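You operate a simulated robot arm through the tools that you are given. There is no shell and no other tool. Be economical: measure what you need, move in short steps, check, and stop when the job is done.

You are at the controls of a simulated two-armed robot. One attempt, no reset.

TASK
Test the green earth plug on the strap tester, then plug it into the green earth point.
Fine: it must show GOOD; the tester ends switched off.

The check looks at the end state, three seconds after you hand in, the way a careful person would. Anything else that was tipped, shoved, dropped, spilled or broken makes it a failure.

THE ROBOT
Two 7-joint arms with fingered hands on one trunk, on a base that drives. Base frame: it is fixed to the floor where the robot stands at the start and does not move with it; the origin is under the middle of the robot, x ahead of it, y to its left, z up. Readings come in cm, degrees, newtons and seconds.
The left shoulder is at the start at [6, 12.6, 125.5], the right one opposite. With the tool pointing down near the work surface each hand reaches from about 36 to 72 cm from the robot's upright axis, wherever it stands, measured 20 degrees to its own side. Places, roughly: clip for the green plug [80, -10, 90]; green earth point [70, -10, 90]; socket of the strap tester [60, -20, 100]; strap tester switch [50, -20, 100]; test key [50, -10, 100]. Payload 2.5 kg a hand.
The tool frame of a hand sits at the grasp point between the pads (the TCP): z along the fingers, y along the line on which they close. The tips reach 3 cm beyond it. The gripper opens to 10.4 cm. The gripper's body begins 3.5 cm behind the TCP. The gripper is a hand of 5 fingers: y runs from the thumb to the fingers, the wrist lies at [-1.5, -10.4, -17.8] in the tool frame, and closing takes about 1.5 s.
Orientation is that of the tool frame in the base frame, as a unit quaternion [x, y, z, w]. With the fingers straight down and the wrist toward the robot, the tool's x, y and z point along [0, 1, 0], [1, 0, 0] and [0, 0, -1] of the base frame.

THE INTERFACE
- The arms move only by the tool step_arm. It takes "left_plan", "right_plan" or both (then of equal length, played together; a hand with none holds still); each is a list of rows, each a list of 7 numbers: the shift along the tool's x, y, z in units of 150 mm (1.0 is 150 mm), then the turn, a rotation vector about the tool's x, y, z in units of 90 degrees (1.0 is 90 degrees), then the gripper command, from -1 (fully open) to 1 (shut), values between in proportion. In form: [[x, y, z, ax, ay, az, fingers], ...]. A call has 1 to 12 rows; each row is the pose to reach, as a shift and turn from the pose commanded when the call began, along the tool's axes at that moment. A call with a number of a shift or a turn outside -1 to 1 is refused whole. A row lasts 0.2 s, in which the tool goes at most 5 cm and 8.6 degrees; a call with a longer step from one row to the next is refused whole, and so is a gripper value outside its range. A pose out of reach is approached as far as the arm can. The call stops where the force on the tool passes 40 N (or 10 N more than at its start, if that is more) or the arm is blocked; 0.2 s more then pass. Each finger travels about 15.3 cm/s and halts on what it meets, pressing with about 34 N; the grip force reading is that of the motor and also rises with nothing between the fingers. The clock runs only during rows and for 0.2 s after the last one: add rows that repeat a pose to give the fingers time. The reply holds the time, the measured pose of the TCP, the force on the tool along the base axes, the opening and the grip force, in the units named above and with some noise, with the torque about the TCP (base axes, N m) and any sound that the robot's microphone picked up, and new pictures: "show" is both (left out), scene, wrist or none (wrist: the cameras of the hands that moved).
- Cameras (640 x 400 px; columns grow to the right, rows downward): "scene" is now at [12.52, -1.22, 148.05]; the picture's right is [-0.20, -0.98, 0.00], its down [-0.46, 0.09, -0.88] and it looks along [0.86, -0.17, -0.47] (base axes); focal length 283 px, centre (320, 200). "left" rides on the left gripper at [-8, -7.8, -14.1] in its tool frame; the picture's right is [-0.78, -0.30, 0.56], its down [0.53, -0.78, 0.33] and it looks along [0.33, 0.56, 0.76] (tool axes); focal length 247 px, centre (320, 200). "right" rides on the right gripper at [8, -7.8, -14.1] in its tool frame; the picture's right is [-0.78, 0.30, -0.56], its down [-0.53, -0.78, 0.33] and it looks along [-0.33, 0.56, 0.76] (tool axes); focal length 247 px, centre (320, 200). There is no depth. A picture from a camera that has moved, and an enlarged one, comes with that camera's place and axes in the base frame and with its lens. The place of the scene camera against the robot may be out by one fixed shift of up to 1.2 cm in any direction.
- move_column(by): slides the trunk up (or, below 0, down) by that many cm; the arms and the scene camera ride with it, the base frame stays. It gives what a move gives, with no picture.
- base_move(legs): drives the robot by 1 to 6 legs, each [ahead, left, turn to the left] in cm, cm and degrees, along the robot's own axes; the way and the turn of a leg run together, so that a leg with both is an arc; at most 150 cm and 180 degrees a leg. The arms and the cameras ride along, it lands a little off, and it stops where it bumps. It gives what a move gives, and a new picture of the scene camera.
- grasp_type(shape, hand): the hand has 5 fingers and takes this shape, open, in about a second: jaw (thumb against the fingers, like two jaws); tri (thumb and two fingers); tip (a fingertip pinch); poke (one finger out to press); point (the index stretched); flat (the hand flat); cup (the hand cupped); fist (a fist). The gripper value then closes the fingers along that shape, each until it touches; the sizes above hold for jaw. It gives what a move gives, with no picture.
- aim_head(pan, tilt): turns the head with the scene camera to pan (to the left, within 86 degrees either way) and tilt (down, from -29 to 69), counted from straight ahead of the robot. It gives what a move gives, and a new picture of the scene camera.
- enlarge(camera, box): a new picture of the part [left, top, right, bottom] of that camera's present view, enlarged. No time passes.
- job_done(): hands the job in; it is judged then, once.

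Work in short steps. Places have to be worked out from the pictures, the camera data and where the tool is seen: move nearer, look again, correct. Check each grasp and each placing, and mend what went wrong. You have 120 turns and 260 pictures in all, those below and enlarged ones among them. Open the grippers and draw the arms clear of the work before you hand the job in, unless the task says otherwise; then end with one line.

The tools are called after "Call:" by a JSON object that holds its "op" and its "data". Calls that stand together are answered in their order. step_arm: Moves the arms, as the interface text tells. Its arguments: {"type":"object","properties":{"left_plan":{"type":"array"},"right_plan":{"type":"array"},"show":{"type":"string","enum":["both","scene","wrist","none"]}},"required":[]} The other tools are called the same way: move_column (by) slides the trunk up or down; grasp_type (shape, hand) gives the hand a shape; base_move (legs) drives the base; aim_head (pan, tilt) turns the head that bears the scene camera; enlarge (camera, box) takes an enlarged picture of a part of a camera's view; job_done () hands the job in.

At the start:

```text
time_s: 0.0
left_tcp_pos: [51.25, 9.93, 124.99]
left_tcp_rot: [0.707, 0.707, -0.001, 0.0]
left_ft_force: [0.0, 0.1, -0.4]
left_ft_torque: [0.0, -0.01, -0.01]
left_opening: 10.36
left_grasp_force: 0.0
left_shape: jaw
right_tcp_pos: [40.88, -28.39, 132.42]
right_tcp_rot: [0.707, 0.708, 0.0, 0.0]
right_ft_force: [-0.5, 0.7, -0.3]
right_ft_torque: [-0.02, 0.0, 0.0]
right_opening: 10.36
right_grasp_force: 0.1
right_shape: jaw
trunk travel left (down, up): [-65.0, 29.0]
robot x, y, heading: [0.04, -0.08, -0.0]
head pan, tilt: [-11.3, 28.3]
```

scene: 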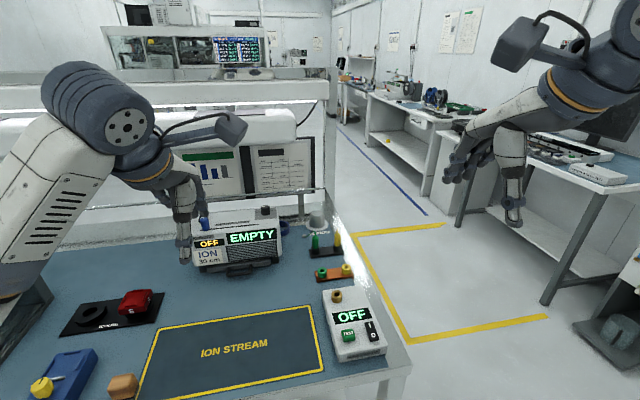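
right: 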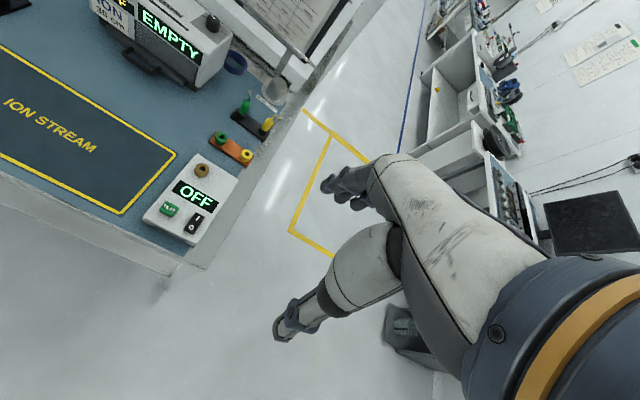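
left: 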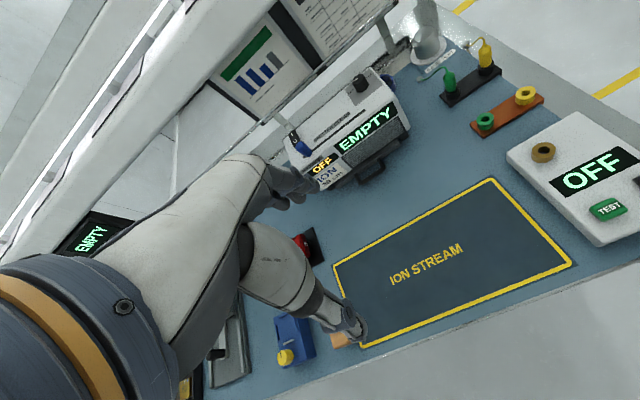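

The tester (OFF), clips and earth points are right of centre in the scene. I enlarge that area to locate them.

Call:
{"op": "enlarge", "data": {"camera": "scene", "box": [280, 200, 420, 288]}}

Call:
{"op": "enlarge", "data": {"camera": "scene", "box": [300, 275, 412, 365]}}

Call:
{"op": "enlarge", "data": {"camera": "left", "box": [420, 20, 640, 250]}}

```text
4.55 times, centred on (350, 244) of scene
camera zoom: at [12.52, -1.22, 148.05], right [-0.2, -0.98, 0.0], down [-0.46, 0.09, -0.88], along [0.86, -0.17, -0.47], focal length 1288 px, centre (184, 0)
```

zoom: 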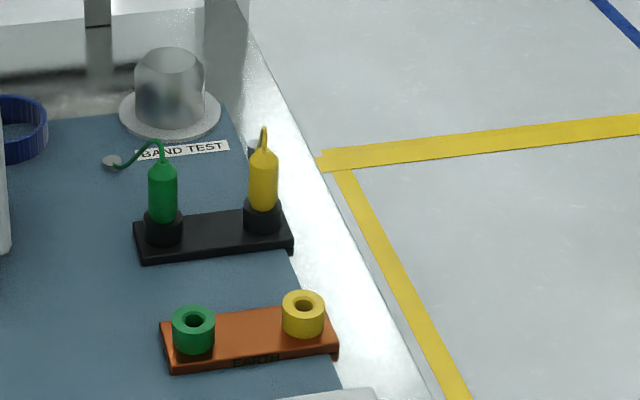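

```text
4.44 times, centred on (356, 320) of scene
camera zoom: at [12.52, -1.22, 148.05], right [-0.2, -0.98, 0.0], down [-0.46, 0.09, -0.88], along [0.86, -0.17, -0.47], focal length 1260 px, centre (160, -333)
```

zoom: 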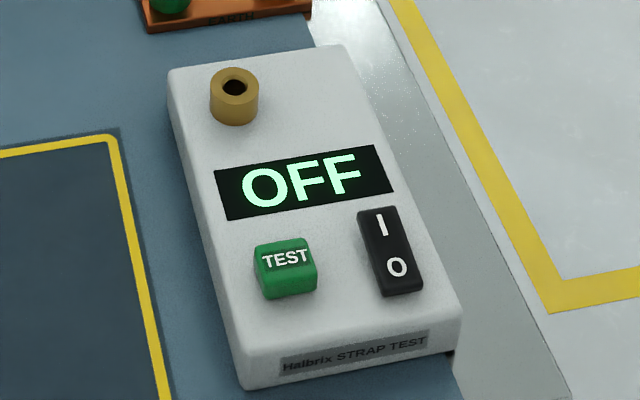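

```text
1.74 times, centred on (530, 135) of left
camera zoom: at [43.46, 1.91, 139.17], right [-0.3, -0.78, -0.56], down [-0.78, 0.53, -0.33], along [0.56, 0.33, -0.76], focal length 430 px, centre (-45, 313)
```

zoom: 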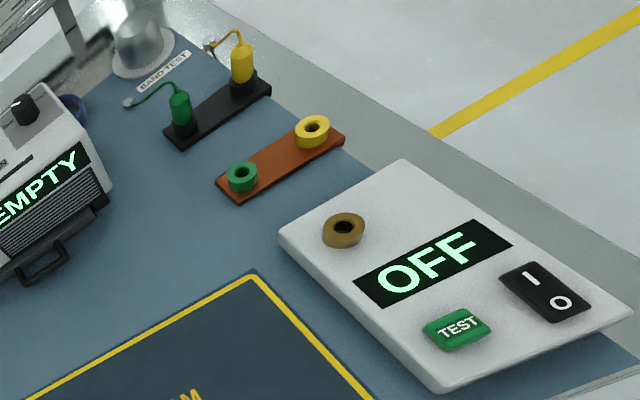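

Triangulating: plug top ≈[77.4,-12.8,101], earth point ≈[68.7,-13,97], socket ≈[58.5,-14.4,98], switch ≈[48.6,-19.4,97], key ≈[48.7,-14.3,97]. The plug is slightly far, so I drive 10 cm ahead and 4 left and take the three-finger shape on the right.

Call:
{"op": "base_move", "data": {"legs": [[10, 4, 0]]}}

Call:
{"op": "grasp_type", "data": {"hand": "right", "shape": "tri"}}

```text
time_s: 1.2
left_tcp_pos: [61.14, 13.81, 124.99]
left_tcp_rot: [0.707, 0.708, 0.0, -0.001]
left_ft_force: [-0.6, 0.4, -0.3]
left_ft_torque: [-0.01, 0.01, 0.0]
left_opening: 10.36
left_grasp_force: 0.0
left_shape: jaw
right_tcp_pos: [51.01, -24.45, 132.41]
right_tcp_rot: [0.706, 0.708, 0.0, 0.0]
right_ft_force: [0.7, 0.4, -0.3]
right_ft_torque: [0.0, 0.02, 0.02]
right_opening: 10.35
right_grasp_force: 0.0
right_shape: jaw
trunk travel left (down, up): [-65.0, 29.0]
robot x, y, heading: [9.75, 3.88, 0.1]
head pan, tilt: [-11.3, 28.3]
camera scene: at [22.58, 2.71, 148.04], right [-0.19, -0.98, 0.0], down [-0.47, 0.09, -0.88], along [0.86, -0.17, -0.47], focal length 283 px, centre (320, 200)
```

scene: 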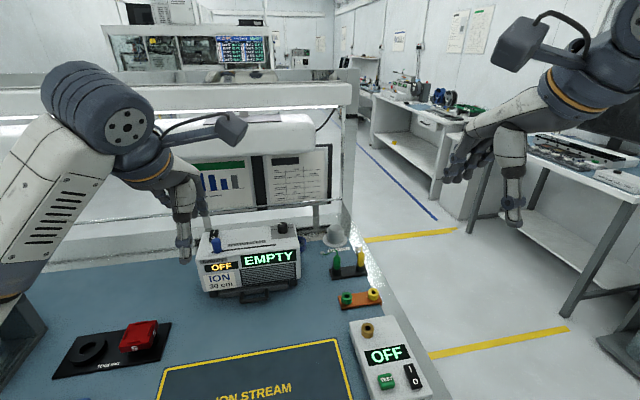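

```text
time_s: 2.1
left_tcp_pos: [61.23, 13.9, 125.02]
left_tcp_rot: [0.706, 0.708, 0.0, 0.001]
left_ft_force: [-0.2, 0.0, 1.0]
left_ft_torque: [-0.01, -0.01, -0.01]
left_opening: 10.39
left_grasp_force: 0.1
left_shape: jaw
right_tcp_pos: [50.95, -24.32, 132.34]
right_tcp_rot: [0.706, 0.709, 0.0, 0.0]
right_ft_force: [0.4, 0.3, 0.2]
right_ft_torque: [0.02, 0.01, 0.01]
right_opening: 10.35
right_grasp_force: 0.0
right_shape: tri
trunk travel left (down, up): [-65.0, 29.0]
robot x, y, heading: [10.25, 3.91, 0.2]
head pan, tilt: [-11.3, 28.3]
```

The base now sits at [10,3.9]. I move the right hand toward above the plug, staying high.

Call:
{"op": "step_arm", "data": {"right_plan": [[0.12, 0.2, 0.12, 0, 0, 0, -1], [0.24, 0.4, 0.24, 0, 0, 0, -1], [0.36, 0.6, 0.36, 0, 0, 0, -1], [0.48, 0.8, 0.48, 0, 0, 0, -1], [0.6, 1.0, 0.6, 0, 0, 0, -1], [0.6, 1.0, 0.6, 0, 0, 0, -1]], "show": "both"}}

```text
time_s: 3.5
left_tcp_pos: [61.07, 13.87, 125.1]
left_tcp_rot: [0.707, 0.708, 0.0, 0.001]
left_ft_force: [0.3, -0.3, -0.4]
left_ft_torque: [0.0, -0.01, 0.01]
left_opening: 10.38
left_grasp_force: 0.0
left_shape: jaw
right_tcp_pos: [65.66, -15.19, 123.45]
right_tcp_rot: [0.705, 0.709, 0.0, -0.001]
right_ft_force: [0.4, 0.2, 0.2]
right_ft_torque: [0.01, -0.03, -0.04]
right_opening: 10.4
right_grasp_force: 0.1
right_shape: tri
trunk travel left (down, up): [-65.0, 29.0]
robot x, y, heading: [9.91, 3.99, 0.1]
head pan, tilt: [-11.3, 28.3]
camera scene: at [22.45, 2.65, 148.05], right [-0.19, -0.98, 0.0], down [-0.46, 0.09, -0.88], along [0.86, -0.17, -0.47], focal length 283 px, centre (320, 200)
camera right: at [58.04, -7.19, 137.53], right [0.3, -0.78, 0.56], down [-0.78, -0.54, -0.33], along [0.56, -0.33, -0.76], focal length 247 px, centre (320, 200)
```

scene: 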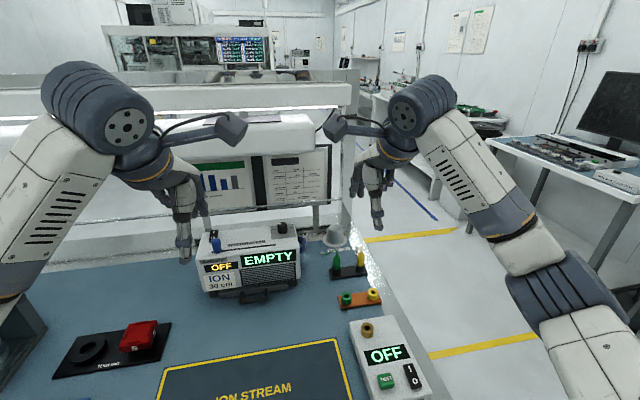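
right: 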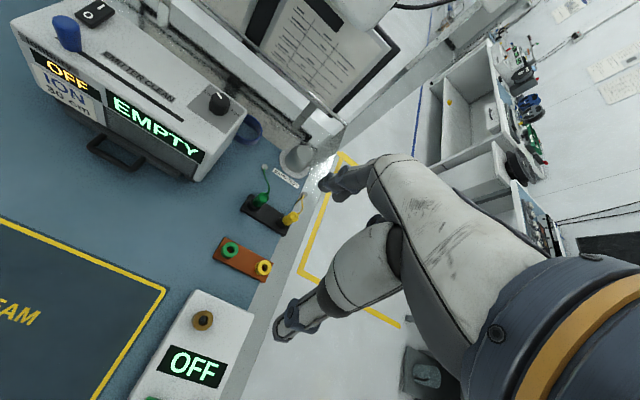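

Enlarging the wrist view of the clips for refined positions.

Call:
{"op": "enlarge", "data": {"camera": "right", "box": [190, 150, 350, 250]}}

Call:
{"op": "enlarge", "data": {"camera": "scene", "box": [310, 210, 422, 280]}}

Call:
{"op": "enlarge", "data": {"camera": "right", "box": [120, 280, 312, 400]}}

Call:
{"op": "enlarge", "data": {"camera": "scene", "box": [330, 310, 474, 400]}}

```text
4.00 times, centred on (270, 200) of right
camera zoom: at [58.04, -7.19, 137.53], right [0.3, -0.78, 0.56], down [-0.78, -0.54, -0.33], along [0.56, -0.33, -0.76], focal length 988 px, centre (520, 200)
```

zoom: 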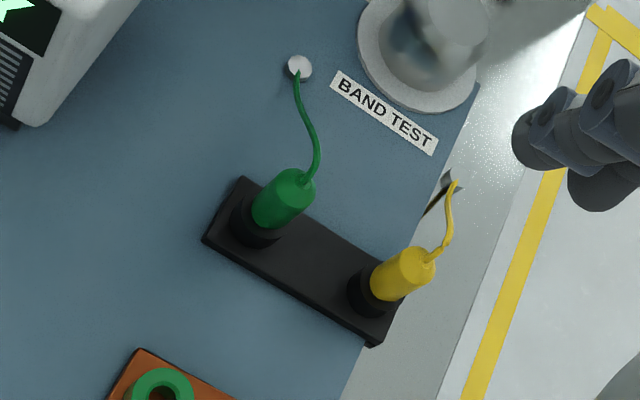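

```text
5.71 times, centred on (366, 245) of scene
camera zoom: at [22.45, 2.65, 148.05], right [-0.19, -0.98, 0.0], down [-0.46, 0.09, -0.88], along [0.86, -0.17, -0.47], focal length 1620 px, centre (57, -57)
```

zoom: 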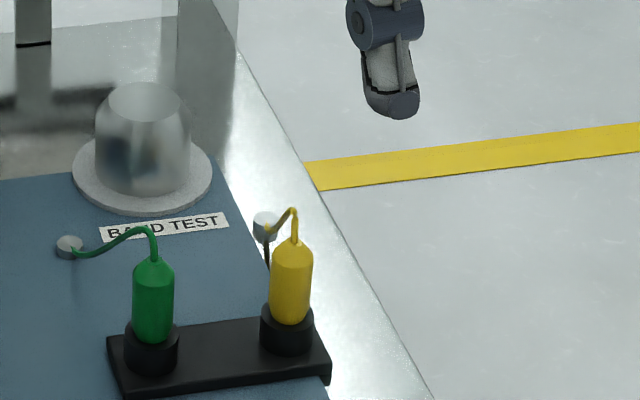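

```text
3.33 times, centred on (216, 340) of right
camera zoom: at [58.04, -7.19, 137.53], right [0.3, -0.78, 0.56], down [-0.78, -0.54, -0.33], along [0.56, -0.33, -0.76], focal length 823 px, centre (667, -267)
```

zoom: 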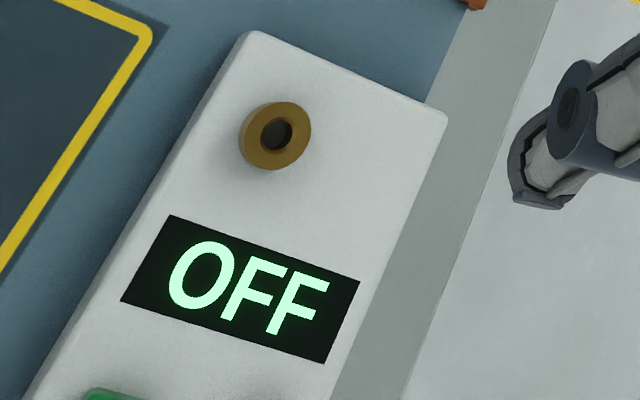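

```text
4.44 times, centred on (402, 355) of scene
camera zoom: at [22.45, 2.65, 148.05], right [-0.19, -0.98, 0.0], down [-0.46, 0.09, -0.88], along [0.86, -0.17, -0.47], focal length 1260 px, centre (-44, -489)
```

zoom: 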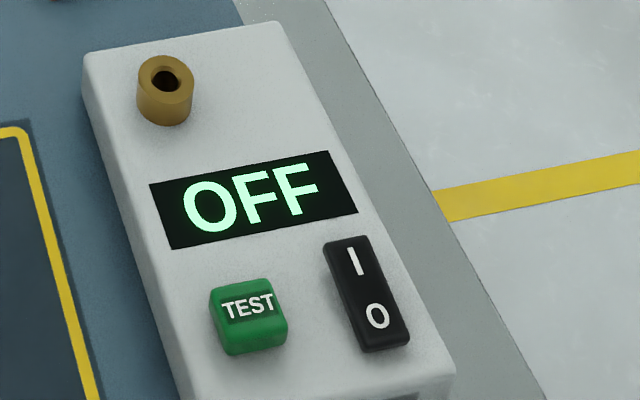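

Plug is roughly at [78,-13], top near z 101. I approach above it to z≈113 and look again.

Call:
{"op": "step_arm", "data": {"right_plan": [[0.05, 0.25, 0.2, 0, 0, 0, -1], [0.1, 0.5, 0.4, 0, 0, 0, -1], [0.147, 0.767, 0.55, 0, 0, 0, -1], [0.147, 0.767, 0.7, 0, 0, 0, -1], [0.147, 0.767, 0.7, 0, 0, 0, -1]], "show": "both"}}

```text
time_s: 4.7
left_tcp_pos: [61.1, 13.91, 125.07]
left_tcp_rot: [0.707, 0.708, 0.0, 0.0]
left_ft_force: [0.1, -0.3, 0.2]
left_ft_torque: [0.01, 0.01, -0.02]
left_opening: 10.39
left_grasp_force: 0.0
left_shape: jaw
right_tcp_pos: [77.5, -12.95, 112.86]
right_tcp_rot: [0.705, 0.709, -0.001, 0.001]
right_ft_force: [1.1, -0.3, -0.2]
right_ft_torque: [-0.02, -0.04, -0.02]
right_opening: 10.37
right_grasp_force: 0.1
right_shape: tri
trunk travel left (down, up): [-65.0, 29.0]
robot x, y, heading: [10.11, 3.78, 0.0]
head pan, tilt: [-11.3, 28.3]
camera scene: at [22.49, 2.72, 148.05], right [-0.19, -0.98, 0.0], down [-0.46, 0.09, -0.88], along [0.86, -0.17, -0.47], focal length 283 px, centre (320, 200)
camera right: at [69.67, -4.92, 127.07], right [0.3, -0.77, 0.56], down [-0.77, -0.54, -0.33], along [0.56, -0.33, -0.76], focal length 247 px, centre (320, 200)
```

scene: 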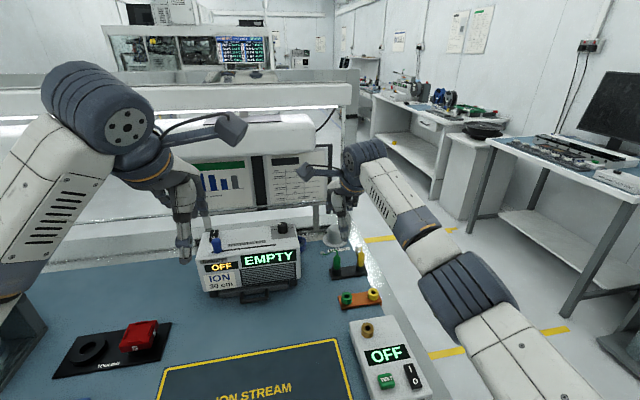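
right: 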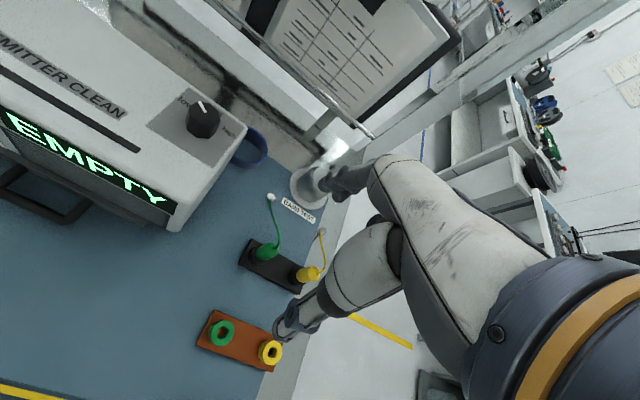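

Call:
{"op": "enlarge", "data": {"camera": "right", "box": [200, 160, 392, 280]}}

Call:
{"op": "enlarge", "data": {"camera": "scene", "box": [300, 140, 428, 220]}}

Call:
{"op": "enlarge", "data": {"camera": "right", "box": [190, 270, 350, 370]}}

```text
3.33 times, centred on (296, 220) of right
camera zoom: at [69.67, -4.92, 127.07], right [0.3, -0.77, 0.56], down [-0.77, -0.54, -0.33], along [0.56, -0.33, -0.76], focal length 823 px, centre (400, 133)
```

zoom: 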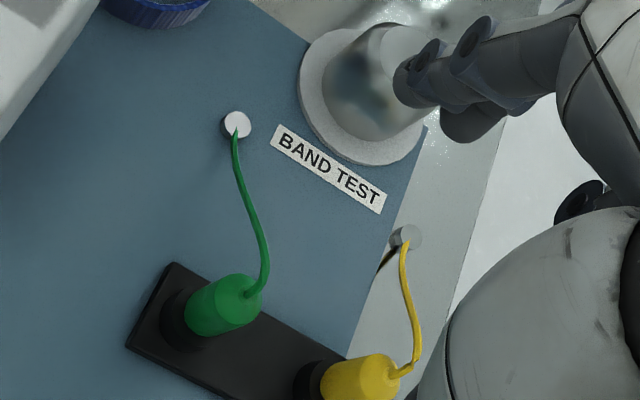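

```text
5.00 times, centred on (364, 180) of scene
camera zoom: at [22.49, 2.72, 148.05], right [-0.19, -0.98, 0.0], down [-0.46, 0.09, -0.88], along [0.86, -0.17, -0.47], focal length 1417 px, centre (100, 300)
```

zoom: 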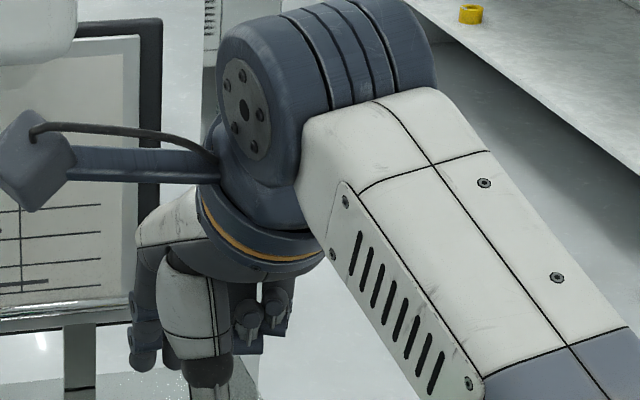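

```text
4.00 times, centred on (270, 320) of right
camera zoom: at [69.67, -4.92, 127.07], right [0.3, -0.77, 0.56], down [-0.77, -0.54, -0.33], along [0.56, -0.33, -0.76], focal length 988 px, centre (520, -280)
```

zoom: 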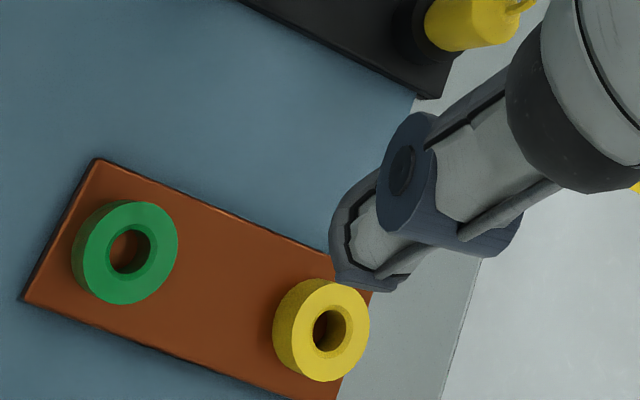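

Right-hand views put the green point ≈[70.4,-13.1,96] and the plug ≈[80.2,-13.3]. I move over that spot and lower to z≈107 to refine.

Call:
{"op": "step_arm", "data": {"right_plan": [[-0.01, 0.09, 0.1, 0, 0, 0, -1], [-0.023, 0.18, 0.25, 0, 0, 0, -1], [-0.023, 0.18, 0.39, 0, 0, 0, -1], [-0.023, 0.18, 0.39, 0, 0, 0, -1]], "show": "wrist"}}

Call:
{"op": "enlarge", "data": {"camera": "right", "box": [200, 180, 360, 280]}}

Call:
{"op": "enlarge", "data": {"camera": "scene", "box": [300, 190, 428, 270]}}

```text
time_s: 5.7
left_tcp_pos: [61.08, 13.86, 124.98]
left_tcp_rot: [0.706, 0.708, 0.0, 0.0]
left_ft_force: [0.2, -0.1, -0.5]
left_ft_torque: [-0.01, -0.01, 0.01]
left_opening: 10.38
left_grasp_force: 0.0
left_shape: jaw
right_tcp_pos: [79.5, -13.46, 106.88]
right_tcp_rot: [0.706, 0.708, 0.0, 0.0]
right_ft_force: [0.1, -0.4, -0.6]
right_ft_torque: [0.04, 0.0, -0.01]
right_opening: 10.4
right_grasp_force: 0.1
right_shape: tri
right hand out of reach, approached as far as the arm can: row 2, 3, 4
trunk travel left (down, up): [-65.0, 29.0]
robot x, y, heading: [9.98, 3.72, 0.1]
head pan, tilt: [-11.3, 28.3]
camera right: at [71.86, -5.52, 121.1], right [0.3, -0.77, 0.56], down [-0.77, -0.54, -0.33], along [0.56, -0.33, -0.76], focal length 247 px, centre (320, 200)
```

right: 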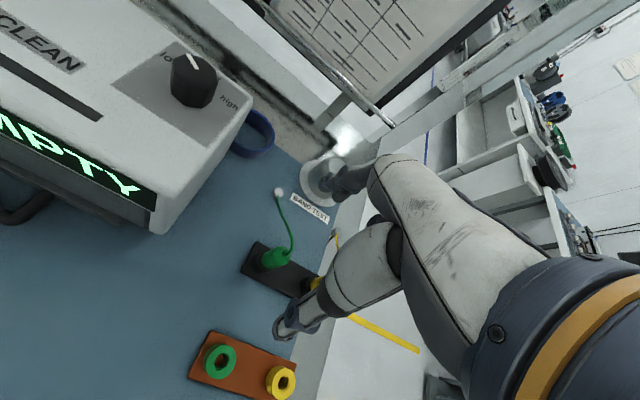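

```text
4.00 times, centred on (280, 230) of right
camera zoom: at [71.86, -5.52, 121.1], right [0.3, -0.77, 0.56], down [-0.77, -0.54, -0.33], along [0.56, -0.33, -0.76], focal length 988 px, centre (480, 80)
```

zoom: 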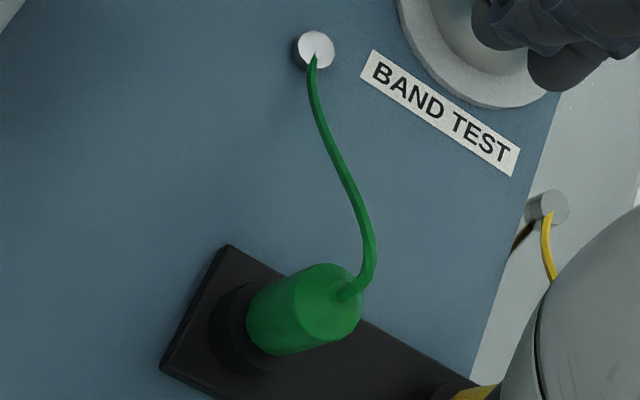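

```text
5.00 times, centred on (364, 230) of scene
camera zoom: at [22.47, 2.69, 148.05], right [-0.19, -0.98, 0.0], down [-0.46, 0.09, -0.88], along [0.86, -0.17, -0.47], focal length 1417 px, centre (100, 50)
```

zoom: 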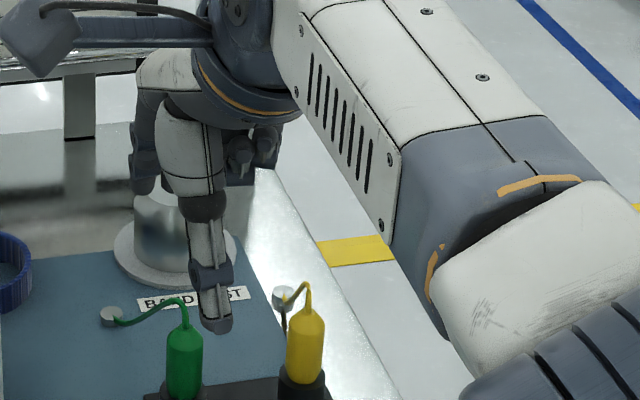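

Plug top ≈[80.1,-13.3,100.2]; the arm hit its reach limit. I lift and retract the hand, then drive 5 cm ahead.

Call:
{"op": "step_arm", "data": {"right_plan": [[0, 0, -0.25, 0, 0, 0, -1], [0, -0.15, -0.45, 0, 0, 0, -1], [0, -0.33, -0.45, 0, 0, 0, -1], [0, -0.33, -0.45, 0, 0, 0, -1]], "show": "none"}}

Call:
{"op": "base_move", "data": {"legs": [[5, 0, 0]]}}

```text
time_s: 6.7
left_tcp_pos: [61.13, 13.77, 125.06]
left_tcp_rot: [0.706, 0.708, 0.001, 0.0]
left_ft_force: [-1.1, 0.3, 0.2]
left_ft_torque: [0.02, -0.04, 0.01]
left_opening: 10.36
left_grasp_force: 0.1
left_shape: jaw
right_tcp_pos: [79.07, -13.28, 114.01]
right_tcp_rot: [0.706, 0.709, -0.001, -0.001]
right_ft_force: [0.2, -0.9, 0.5]
right_ft_torque: [0.0, 0.0, 0.04]
right_opening: 10.37
right_grasp_force: 0.1
right_shape: tri
right hand out of reach, approached as far as the arm can: row 2, 3, 4
trunk travel left (down, up): [-65.0, 29.0]
robot x, y, heading: [9.94, 3.58, 0.2]
head pan, tilt: [-11.3, 28.3]
```

```text
time_s: 7.6
left_tcp_pos: [66.32, 13.86, 125.04]
left_tcp_rot: [0.707, 0.708, 0.0, 0.0]
left_ft_force: [0.1, 0.2, -0.1]
left_ft_torque: [-0.02, 0.0, 0.03]
left_opening: 10.38
left_grasp_force: 0.0
left_shape: jaw
right_tcp_pos: [84.28, -13.24, 113.89]
right_tcp_rot: [0.706, 0.708, -0.001, -0.001]
right_ft_force: [-0.4, -0.5, 0.4]
right_ft_torque: [0.01, 0.0, -0.01]
right_opening: 10.37
right_grasp_force: 0.1
right_shape: tri
trunk travel left (down, up): [-65.0, 29.0]
robot x, y, heading: [15.03, 3.89, -0.1]
head pan, tilt: [-11.3, 28.3]
camera scene: at [27.65, 2.68, 148.03], right [-0.19, -0.98, 0.0], down [-0.47, 0.09, -0.88], along [0.86, -0.17, -0.47], focal length 283 px, centre (320, 200)
```

scene: 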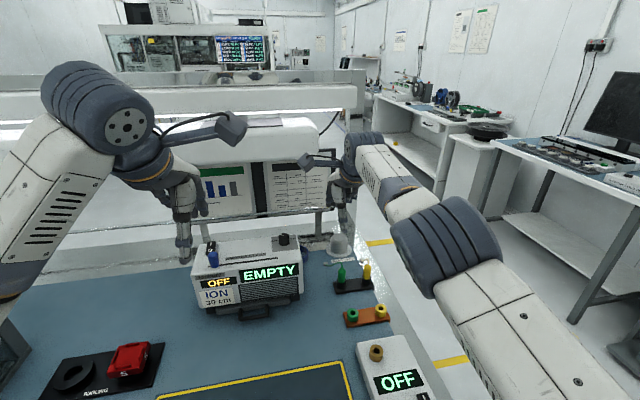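

The hand is at [84.3,-13.2,113.9]. I move it back by 4.2 cm over the plug to check response.

Call:
{"op": "step_arm", "data": {"right_plan": [[0, -0.14, 0, 0, 0, 0, -1], [0, -0.28, 0, 0, 0, 0, -1], [0, -0.28, 0, 0, 0, 0, -1]], "show": "wrist"}}

```text
time_s: 8.4
left_tcp_pos: [66.07, 13.9, 125.03]
left_tcp_rot: [0.707, 0.707, 0.0, 0.0]
left_ft_force: [0.0, 0.9, -0.5]
left_ft_torque: [0.01, -0.01, 0.02]
left_opening: 10.38
left_grasp_force: 0.1
left_shape: jaw
right_tcp_pos: [84.08, -13.33, 114.06]
right_tcp_rot: [0.706, 0.708, -0.001, -0.001]
right_ft_force: [-0.2, -0.4, -0.6]
right_ft_torque: [0.02, -0.03, 0.01]
right_opening: 10.38
right_grasp_force: 0.0
right_shape: tri
right hand out of reach, approached as far as the arm can: row 1, 2, 3
trunk travel left (down, up): [-65.0, 29.0]
robot x, y, heading: [15.06, 3.65, 0.3]
head pan, tilt: [-11.3, 28.3]
camera right: at [76.48, -5.34, 128.16], right [0.3, -0.78, 0.56], down [-0.78, -0.54, -0.33], along [0.56, -0.33, -0.76], focal length 247 px, centre (320, 200)
```

right: 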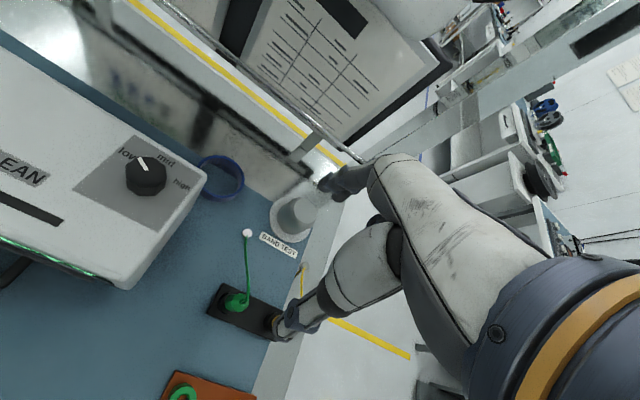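

The arm seems stuck at its stretched limit. I try a larger retract with a small sideways part.

Call:
{"op": "step_arm", "data": {"right_plan": [[-0.1, -0.2, 0, 0, 0, 0, -1], [-0.2, -0.45, -0.1, 0, 0, 0, -1], [-0.3, -0.7, -0.1, 0, 0, 0, -1], [-0.3, -0.7, -0.1, 0, 0, 0, -1]], "show": "none"}}

```text
time_s: 9.4
left_tcp_pos: [66.17, 13.87, 125.07]
left_tcp_rot: [0.706, 0.708, 0.0, 0.0]
left_ft_force: [0.0, 1.4, 0.1]
left_ft_torque: [-0.02, 0.04, 0.01]
left_opening: 10.41
left_grasp_force: 0.0
left_shape: jaw
right_tcp_pos: [83.32, -18.68, 117.2]
right_tcp_rot: [0.706, 0.708, -0.001, -0.001]
right_ft_force: [0.1, -0.1, 0.3]
right_ft_torque: [0.01, -0.01, 0.01]
right_opening: 10.4
right_grasp_force: 0.0
right_shape: tri
right hand out of reach, approached as far as the arm can: row 1, 2, 3, 4
trunk travel left (down, up): [-65.0, 29.0]
robot x, y, heading: [15.09, 3.36, 0.0]
head pan, tilt: [-11.3, 28.3]
```

Still at the limit. I command a larger pull-back up and outward, toward the pose class the arm started in.

Call:
{"op": "step_arm", "data": {"right_plan": [[-0.1, -0.2, -0.15, 0, 0, 0, -1], [-0.2, -0.4, -0.3, 0, 0, 0, -1], [-0.3, -0.6, -0.45, 0, 0, 0, -1], [-0.4, -0.8, -0.6, 0, 0, 0, -1], [-0.5, -1.0, -0.7, 0, 0, 0, -1], [-0.5, -1.0, -0.7, 0, 0, 0, -1], [-0.5, -1.0, -0.7, 0, 0, 0, -1]], "show": "none"}}

```text
time_s: 11.0
left_tcp_pos: [66.13, 13.88, 125.02]
left_tcp_rot: [0.707, 0.708, 0.0, 0.001]
left_ft_force: [0.2, 0.1, 0.4]
left_ft_torque: [0.02, -0.01, -0.03]
left_opening: 10.39
left_grasp_force: 0.0
left_shape: jaw
right_tcp_pos: [75.91, -29.35, 131.25]
right_tcp_rot: [0.706, 0.708, 0.0, -0.002]
right_ft_force: [0.3, -0.5, 0.2]
right_ft_torque: [0.0, 0.0, 0.04]
right_opening: 10.41
right_grasp_force: 0.1
right_shape: tri
right hand out of reach, approached as far as the arm can: row 1, 2, 3, 4, 5, 6, 7
trunk travel left (down, up): [-65.0, 29.0]
robot x, y, heading: [14.91, 3.82, 0.1]
head pan, tilt: [-11.3, 28.3]
```

Progress, but still stretched. I continue pulling straight back.

Call:
{"op": "step_arm", "data": {"right_plan": [[0, -0.25, 0, 0, 0, 0, -1], [0, -0.5, 0, 0, 0, 0, -1], [0, -0.75, 0, 0, 0, 0, -1], [0, -1.0, 0, 0, 0, 0, -1], [0, -1.0, 0, 0, 0, 0, -1], [0, -1.0, 0, 0, 0, 0, -1]], "show": "scene"}}

```text
time_s: 12.4
left_tcp_pos: [66.13, 13.82, 125.0]
left_tcp_rot: [0.707, 0.708, -0.001, 0.0]
left_ft_force: [0.2, -0.4, 0.1]
left_ft_torque: [-0.02, 0.0, 0.0]
left_opening: 10.37
left_grasp_force: 0.0
left_shape: jaw
right_tcp_pos: [69.84, -32.72, 138.8]
right_tcp_rot: [0.706, 0.708, -0.001, -0.001]
right_ft_force: [0.3, 0.4, 0.4]
right_ft_torque: [-0.02, -0.03, 0.01]
right_opening: 10.38
right_grasp_force: 0.0
right_shape: tri
right hand out of reach, approached as far as the arm can: row 1, 2, 3, 4, 5, 6
trunk travel left (down, up): [-65.0, 29.0]
robot x, y, heading: [14.92, 3.92, -0.0]
head pan, tilt: [-11.3, 28.3]
camera scene: at [27.54, 2.68, 148.05], right [-0.19, -0.98, 0.0], down [-0.46, 0.09, -0.88], along [0.86, -0.17, -0.47], focal length 283 px, centre (320, 200)
```

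scene: 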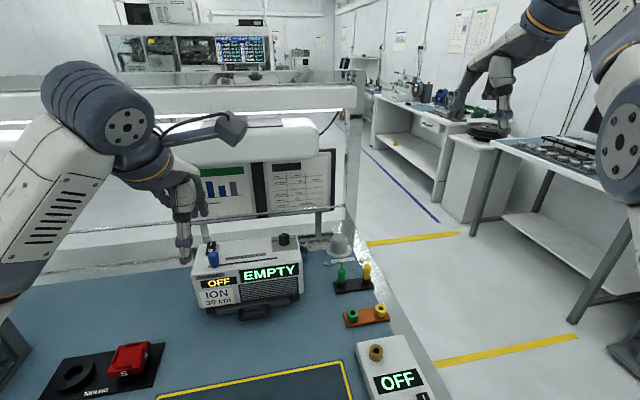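

The wrist lies on the full-stretch sphere about the shoulder. I command a point well inside it (back and down).

Call:
{"op": "step_arm", "data": {"right_plan": [[0.05, -0.2, 0.15, 0, 0, 0, -1], [0.1, -0.4, 0.3, 0, 0, 0, -1], [0.15, -0.6, 0.45, 0, 0, 0, -1], [0.2, -0.8, 0.6, 0, 0, 0, -1], [0.25, -1.0, 0.7, 0, 0, 0, -1], [0.25, -1.0, 0.8, 0, 0, 0, -1], [0.25, -1.0, 0.8, 0, 0, 0, -1], [0.25, -1.0, 0.8, 0, 0, 0, -1]], "show": "none"}}

```text
time_s: 14.2
left_tcp_pos: [66.15, 13.83, 125.04]
left_tcp_rot: [0.706, 0.708, 0.0, 0.0]
left_ft_force: [0.4, -0.4, -0.2]
left_ft_torque: [-0.01, -0.01, -0.01]
left_opening: 10.35
left_grasp_force: 0.0
left_shape: jaw
right_tcp_pos: [67.37, -38.09, 137.86]
right_tcp_rot: [0.706, 0.708, -0.001, -0.002]
right_ft_force: [0.1, 0.8, 0.5]
right_ft_torque: [0.0, 0.02, 0.0]
right_opening: 10.38
right_grasp_force: 0.2
right_shape: tri
right hand out of reach, approached as far as the arm can: row 1, 2, 3, 4, 5, 6, 7, 8
trunk travel left (down, up): [-65.0, 29.0]
robot x, y, heading: [15.19, 3.84, -0.1]
head pan, tilt: [-11.3, 28.3]
```

Elbow looks locked straight; motions tangential to the stretch sphere should share into the elbow. I try moving inward (left) along the tangent.

Call:
{"op": "step_arm", "data": {"right_plan": [[0.2, 0.1, 0, 0, 0, 0, -1], [0.4, 0.2, 0, 0, 0, 0, -1], [0.6, 0.2, 0, 0, 0, 0, -1], [0.8, 0.2, 0, 0, 0, 0, -1], [1.0, 0.1, 0, 0, 0, 0, -1], [1.0, 0.0, 0, 0, 0, 0, -1]], "show": "none"}}

```text
time_s: 15.6
left_tcp_pos: [66.18, 13.83, 125.1]
left_tcp_rot: [0.706, 0.708, 0.001, 0.0]
left_ft_force: [-0.3, 0.9, 0.3]
left_ft_torque: [0.01, 0.01, -0.01]
left_opening: 10.4
left_grasp_force: 0.0
left_shape: jaw
right_tcp_pos: [71.69, -24.11, 140.53]
right_tcp_rot: [0.706, 0.709, -0.002, -0.001]
right_ft_force: [1.0, -0.4, -0.6]
right_ft_torque: [-0.01, -0.01, 0.02]
right_opening: 10.41
right_grasp_force: 0.0
right_shape: tri
right hand out of reach, approached as far as the arm can: row 1, 2, 3, 4, 5, 6
trunk travel left (down, up): [-65.0, 29.0]
robot x, y, heading: [14.83, 3.56, -0.0]
head pan, tilt: [-11.3, 28.3]
```

I look at the arm itself to see its configuration.

Call:
{"op": "aim_head", "data": {"pan": -45, "tilt": 5}}

```text
time_s: 16.6
left_tcp_pos: [66.15, 13.88, 124.92]
left_tcp_rot: [0.706, 0.708, 0.0, 0.0]
left_ft_force: [0.0, 0.2, 0.0]
left_ft_torque: [0.01, 0.0, 0.02]
left_opening: 10.38
left_grasp_force: 0.2
left_shape: jaw
right_tcp_pos: [71.57, -24.08, 140.45]
right_tcp_rot: [0.705, 0.709, -0.002, -0.001]
right_ft_force: [-0.1, -0.2, 0.2]
right_ft_torque: [0.01, -0.01, 0.01]
right_opening: 10.38
right_grasp_force: 0.0
right_shape: tri
trunk travel left (down, up): [-65.0, 29.0]
robot x, y, heading: [14.7, 3.66, 0.2]
head pan, tilt: [-45.0, 5.0]
camera scene: at [25.1, -2.02, 151.81], right [-0.71, -0.71, 0.0], down [-0.06, 0.06, -1.0], along [0.71, -0.7, -0.09], focal length 283 px, centre (320, 200)
```

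scene: 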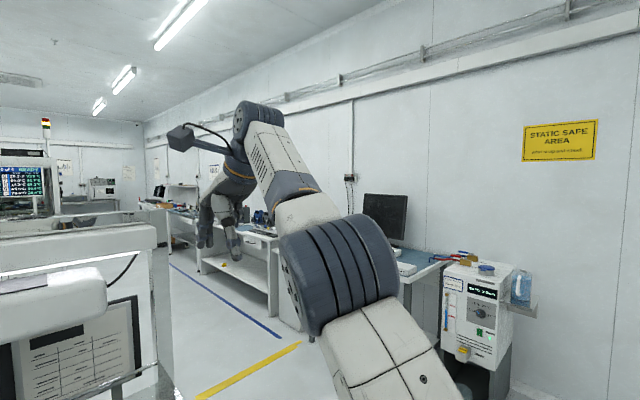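

The arm is almost straight at the elbow. Pitching the hand (fingers forward) about the wrist should share into the elbow and unlock it.

Call:
{"op": "step_arm", "data": {"right_plan": [[0, 0.1, -0.12, -0.083, 0, 0, -1], [0, 0.2, -0.24, -0.167, 0, 0, -1], [0, 0.28, -0.36, -0.25, 0, 0, -1], [0, 0.36, -0.48, -0.333, 0, 0, -1], [0, 0.2, -0.48, -0.333, 0, 0, -1], [0, 0.0, -0.48, -0.333, 0, 0, -1], [0, -0.2, -0.48, -0.333, 0, 0, -1], [0, -0.4, -0.48, -0.333, 0, 0, -1]], "show": "none"}}

```text
time_s: 18.4
left_tcp_pos: [66.21, 13.95, 125.01]
left_tcp_rot: [0.706, 0.708, 0.0, 0.0]
left_ft_force: [-0.5, -0.8, 0.1]
left_ft_torque: [0.02, 0.03, -0.02]
left_opening: 10.36
left_grasp_force: 0.1
left_shape: jaw
right_tcp_pos: [74.12, -25.84, 152.81]
right_tcp_rot: [0.682, 0.684, 0.182, 0.183]
right_ft_force: [0.0, -0.5, -0.1]
right_ft_torque: [0.01, -0.02, 0.02]
right_opening: 10.4
right_grasp_force: 0.1
right_shape: tri
right hand out of reach, approached as far as the arm can: row 1, 2, 3, 4, 5, 6, 7, 8
trunk travel left (down, up): [-65.0, 29.0]
robot x, y, heading: [15.44, 3.88, 0.2]
head pan, tilt: [-45.0, 5.0]
```

No release; I try the opposite pitch direction.

Call:
{"op": "step_arm", "data": {"right_plan": [[0, -0.2, 0.06, 0.083, 0, 0, -1], [0, -0.4, 0.12, 0.167, 0, 0, -1], [0, -0.58, 0.17, 0.25, 0, 0, -1], [0, -0.72, 0.19, 0.333, 0, 0, -1], [0, -0.88, 0.18, 0.417, 0, 0, -1], [0, -1.0, 0.16, 0.5, 0, 0, -1], [0, -1.0, 0.3, 0.5, 0, 0, -1], [0, -1.0, 0.5, 0.5, 0, 0, -1]], "show": "scene"}}

```text
time_s: 20.2
left_tcp_pos: [66.08, 13.85, 125.07]
left_tcp_rot: [0.707, 0.707, 0.0, 0.0]
left_ft_force: [-0.6, 0.7, -1.1]
left_ft_torque: [-0.03, -0.03, -0.02]
left_opening: 10.36
left_grasp_force: 0.1
left_shape: jaw
right_tcp_pos: [65.43, -26.06, 139.25]
right_tcp_rot: [0.699, 0.702, -0.094, -0.094]
right_ft_force: [0.3, 0.2, -0.3]
right_ft_torque: [0.02, 0.01, 0.01]
right_opening: 10.39
right_grasp_force: 0.1
right_shape: tri
right hand out of reach, approached as far as the arm can: row 1, 2, 3, 4, 5, 7, 8
trunk travel left (down, up): [-65.0, 29.0]
robot x, y, heading: [14.49, 3.88, 0.2]
head pan, tilt: [-45.0, 5.0]
camera scene: at [25.14, -2.04, 151.81], right [-0.71, -0.71, 0.0], down [-0.06, 0.06, -1.0], along [0.71, -0.7, -0.09], focal length 283 px, centre (320, 200)
```

scene: 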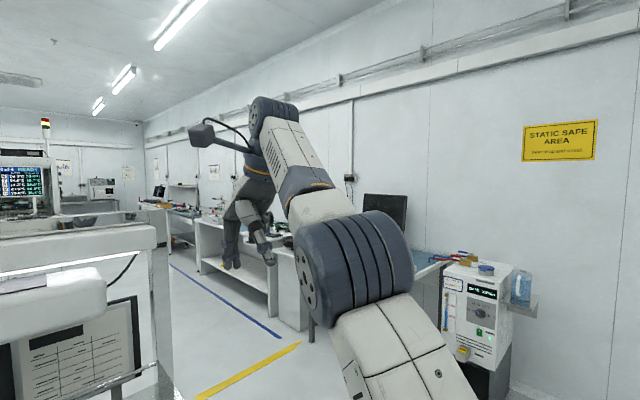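

Row 6 was reached, so the elbow is bending. I keep pulling back and slightly up.

Call:
{"op": "step_arm", "data": {"right_plan": [[0, -0.15, -0.05, 0.03, 0, 0, -1], [0, -0.3, -0.1, 0.06, 0, 0, -1], [0, -0.45, -0.12, 0.06, 0, 0, -1], [0, -0.6, -0.12, 0.06, 0, 0, -1], [0, -0.75, -0.12, 0.06, 0, 0, -1], [0, -0.9, -0.12, 0.06, 0, 0, -1]], "show": "scene"}}

```text
time_s: 21.6
left_tcp_pos: [66.15, 13.86, 125.02]
left_tcp_rot: [0.707, 0.708, 0.0, 0.0]
left_ft_force: [0.2, -0.6, -0.3]
left_ft_torque: [-0.02, -0.01, -0.01]
left_opening: 10.37
left_grasp_force: 0.1
left_shape: jaw
right_tcp_pos: [61.68, -25.39, 142.56]
right_tcp_rot: [0.699, 0.7, -0.11, -0.098]
right_ft_force: [-0.5, 0.6, 1.5]
right_ft_torque: [-0.04, -0.06, 0.01]
right_opening: 10.37
right_grasp_force: 0.0
right_shape: tri
right hand out of reach, approached as far as the arm can: row 2, 3, 4, 5, 6
trunk travel left (down, up): [-65.0, 29.0]
robot x, y, heading: [15.01, 3.55, -0.0]
head pan, tilt: [-45.0, 5.0]
camera scene: at [25.03, -2.05, 151.82], right [-0.71, -0.71, 0.0], down [-0.06, 0.06, -1.0], along [0.71, -0.7, -0.09], focal length 283 px, centre (320, 200)
```

scene: 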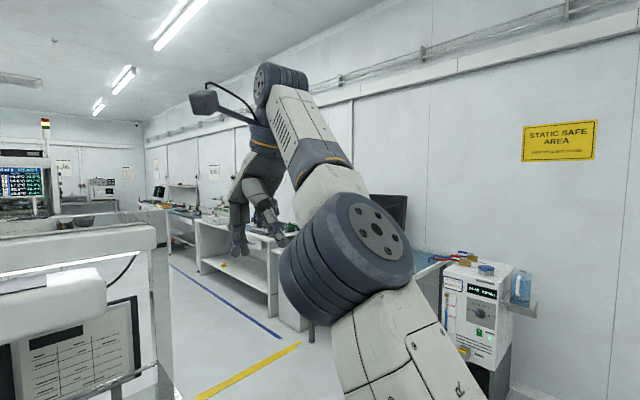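

Distance to the shoulder is shrinking slightly. I keep moving up and inward tangentially with repeated target rows to let it bend further.

Call:
{"op": "step_arm", "data": {"right_plan": [[0.05, -0.11, -0.06, 0, 0, 0, -1], [0.1, -0.23, -0.11, 0, 0, 0, -1], [0.15, -0.34, -0.16, 0, 0, 0, -1], [0.2, -0.46, -0.21, 0, 0, 0, -1], [0.25, -0.58, -0.26, 0, 0, 0, -1], [0.29, -0.69, -0.31, 0, 0, 0, -1], [0.29, -0.69, -0.31, 0, 0, 0, -1], [0.29, -0.69, -0.31, 0, 0, 0, -1], [0.29, -0.9, -0.31, 0, 0, 0, -1], [0.29, -0.9, -0.31, 0, 0, 0, -1]], "show": "scene"}}

```text
time_s: 23.8
left_tcp_pos: [66.32, 13.86, 125.01]
left_tcp_rot: [0.707, 0.708, -0.001, 0.0]
left_ft_force: [0.7, -0.2, -0.5]
left_ft_torque: [0.02, -0.01, 0.03]
left_opening: 10.36
left_grasp_force: 0.0
left_shape: jaw
right_tcp_pos: [50.6, -20.43, 149.84]
right_tcp_rot: [0.698, 0.7, -0.113, -0.098]
right_ft_force: [0.0, -0.3, -0.8]
right_ft_torque: [-0.01, 0.04, 0.0]
right_opening: 10.37
right_grasp_force: 0.0
right_shape: tri
right hand out of reach, approached as far as the arm can: row 5, 6, 7, 8, 9, 10
trunk travel left (down, up): [-65.0, 29.0]
robot x, y, heading: [15.23, 4.08, -0.0]
head pan, tilt: [-45.0, 5.0]
camera scene: at [25.19, -2.01, 151.81], right [-0.71, -0.71, 0.0], down [-0.06, 0.06, -1.0], along [0.71, -0.7, -0.09], focal length 283 px, centre (320, 200)
```

scene: 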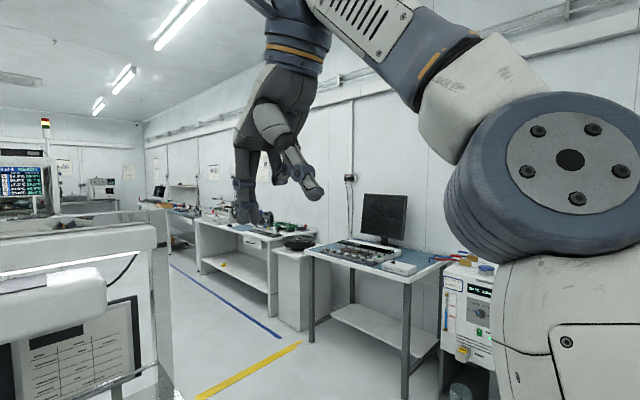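

The elbow is bent again. I straighten the tool to vertical and bring it down and forward.

Call:
{"op": "step_arm", "data": {"right_plan": [[-0.03, 0.15, 0.1, -0.06, 0.004, 0, -1], [-0.06, 0.3, 0.23, -0.12, 0.009, 0, -1], [-0.09, 0.45, 0.35, -0.19, 0.0135, 0, -1], [-0.12, 0.6, 0.47, -0.19, 0.0135, 0, -1], [-0.15, 0.75, 0.58, -0.19, 0.0135, 0, -1], [-0.15, 0.91, 0.7, -0.19, 0.0135, 0, -1], [-0.15, 0.91, 0.7, -0.19, 0.0135, 0, -1]], "show": "none"}}

Call:
{"op": "aim_head", "data": {"pan": -14, "tilt": 35}}

```text
time_s: 25.4
left_tcp_pos: [66.07, 13.91, 125.08]
left_tcp_rot: [0.706, 0.708, 0.0, 0.0]
left_ft_force: [0.5, -0.6, 0.6]
left_ft_torque: [-0.03, -0.03, 0.01]
left_opening: 10.39
left_grasp_force: 0.3
left_shape: jaw
right_tcp_pos: [60.29, -22.79, 136.18]
right_tcp_rot: [0.707, 0.707, 0.001, 0.002]
right_ft_force: [0.4, 0.0, -0.4]
right_ft_torque: [-0.03, -0.01, -0.01]
right_opening: 10.4
right_grasp_force: 0.1
right_shape: tri
trunk travel left (down, up): [-65.0, 29.0]
robot x, y, heading: [14.98, 3.77, 0.0]
head pan, tilt: [-45.0, 5.0]
```

```text
time_s: 26.4
left_tcp_pos: [66.15, 13.82, 125.19]
left_tcp_rot: [0.707, 0.707, 0.0, 0.0]
left_ft_force: [0.9, 0.3, -0.7]
left_ft_torque: [0.02, 0.01, 0.02]
left_opening: 10.37
left_grasp_force: 0.1
left_shape: jaw
right_tcp_pos: [60.25, -22.79, 136.16]
right_tcp_rot: [0.706, 0.708, 0.001, 0.001]
right_ft_force: [0.4, 1.3, -0.1]
right_ft_torque: [0.0, 0.01, -0.01]
right_opening: 10.42
right_grasp_force: 0.0
right_shape: tri
trunk travel left (down, up): [-65.0, 29.0]
robot x, y, heading: [15.01, 4.12, -0.0]
head pan, tilt: [-14.0, 35.0]
camera scene: at [27.13, 2.33, 147.0], right [-0.24, -0.97, 0.0], down [-0.56, 0.14, -0.82], along [0.8, -0.2, -0.57], focal length 283 px, centre (320, 200)
```

scene: 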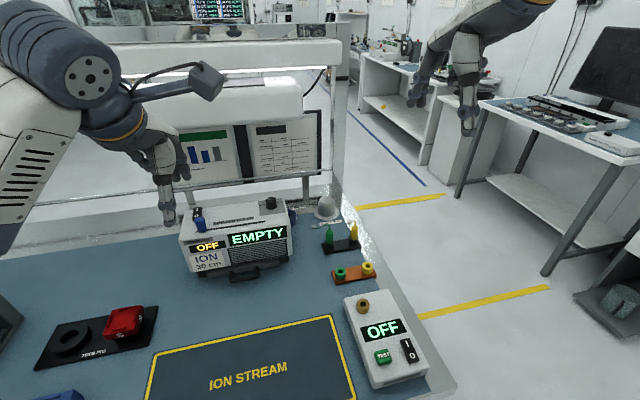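

Arm is healthy and vertical at [60.3,-22.8,136.2]. I move toward above the plug.

Call:
{"op": "step_arm", "data": {"right_plan": [[0.1, 0.16, 0.15, 0, 0, 0, -1], [0.2, 0.32, 0.3, 0, 0, 0, -1], [0.3, 0.48, 0.45, 0, 0, 0, -1], [0.4, 0.64, 0.6, 0, 0, 0, -1], [0.5, 0.8, 0.8, 0, 0, 0, -1], [0.5, 0.82, 0.97, 0, 0, 0, -1], [0.5, 0.82, 0.97, 0, 0, 0, -1]], "show": "none"}}

```text
time_s: 28.0
left_tcp_pos: [66.21, 13.88, 124.99]
left_tcp_rot: [0.707, 0.708, 0.0, 0.0]
left_ft_force: [-1.3, 0.1, -0.1]
left_ft_torque: [-0.03, -0.01, -0.02]
left_opening: 10.39
left_grasp_force: 0.2
left_shape: jaw
right_tcp_pos: [72.68, -15.27, 121.24]
right_tcp_rot: [0.706, 0.708, 0.0, 0.001]
right_ft_force: [0.4, 0.2, -0.3]
right_ft_torque: [0.03, -0.01, 0.01]
right_opening: 10.39
right_grasp_force: 0.1
right_shape: tri
trunk travel left (down, up): [-65.0, 29.0]
robot x, y, heading: [15.11, 3.9, -0.0]
head pan, tilt: [-14.0, 35.0]
```

Next, over the plug and down to z≈107.

Call:
{"op": "step_arm", "data": {"right_plan": [[0.06, 0.2, 0.15, 0, 0, 0, -1], [0.13, 0.4, 0.35, 0, 0, 0, -1], [0.13, 0.495, 0.6, 0, 0, 0, -1], [0.13, 0.495, 0.8, 0, 0, 0, -1], [0.13, 0.495, 0.95, 0, 0, 0, -1], [0.13, 0.495, 0.95, 0, 0, 0, -1]], "show": "both"}}

Call:
{"op": "enlarge", "data": {"camera": "right", "box": [190, 170, 390, 295]}}

Call:
{"op": "enlarge", "data": {"camera": "scene", "box": [290, 170, 402, 240]}}

```text
time_s: 29.4
left_tcp_pos: [66.12, 13.91, 124.92]
left_tcp_rot: [0.707, 0.708, 0.0, -0.001]
left_ft_force: [0.2, 0.4, 0.5]
left_ft_torque: [0.01, 0.0, 0.02]
left_opening: 10.35
left_grasp_force: 0.1
left_shape: jaw
right_tcp_pos: [80.01, -13.46, 107.24]
right_tcp_rot: [0.706, 0.708, 0.001, 0.0]
right_ft_force: [0.1, -0.4, 0.5]
right_ft_torque: [0.0, -0.02, -0.01]
right_opening: 10.39
right_grasp_force: 0.1
right_shape: tri
trunk travel left (down, up): [-65.0, 29.0]
robot x, y, heading: [15.2, 3.9, 0.0]
head pan, tilt: [-14.0, 35.0]
camera scene: at [27.12, 2.34, 147.0], right [-0.24, -0.97, 0.0], down [-0.56, 0.14, -0.82], along [0.8, -0.2, -0.57], focal length 283 px, centre (320, 200)
camera right: at [72.31, -5.29, 121.35], right [0.3, -0.78, 0.56], down [-0.78, -0.54, -0.33], along [0.56, -0.33, -0.76], focal length 247 px, centre (320, 200)
```

scene: 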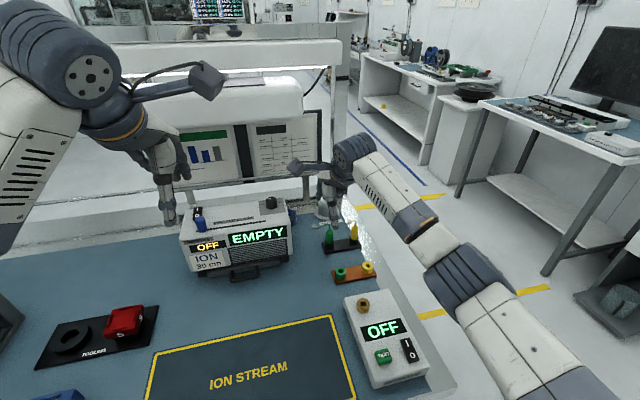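
right: 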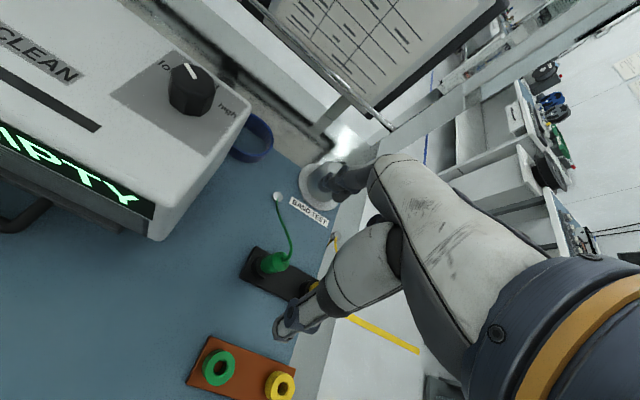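

```text
3.20 times, centred on (290, 232) of right
camera zoom: at [72.31, -5.29, 121.35], right [0.3, -0.78, 0.56], down [-0.78, -0.54, -0.33], along [0.56, -0.33, -0.76], focal length 790 px, centre (416, 96)
```

zoom: 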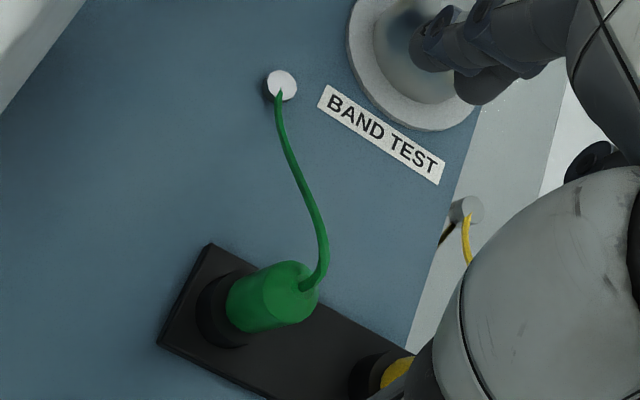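

```text
5.71 times, centred on (346, 205) of scene
camera zoom: at [27.12, 2.34, 147.0], right [-0.24, -0.97, 0.0], down [-0.56, 0.14, -0.82], along [0.8, -0.2, -0.57], focal length 1620 px, centre (171, 171)
```

zoom: 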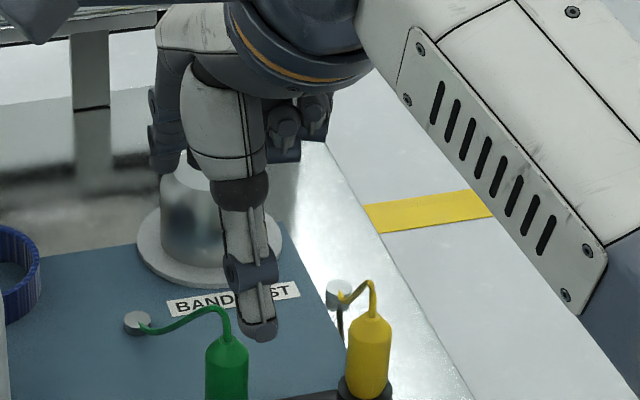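

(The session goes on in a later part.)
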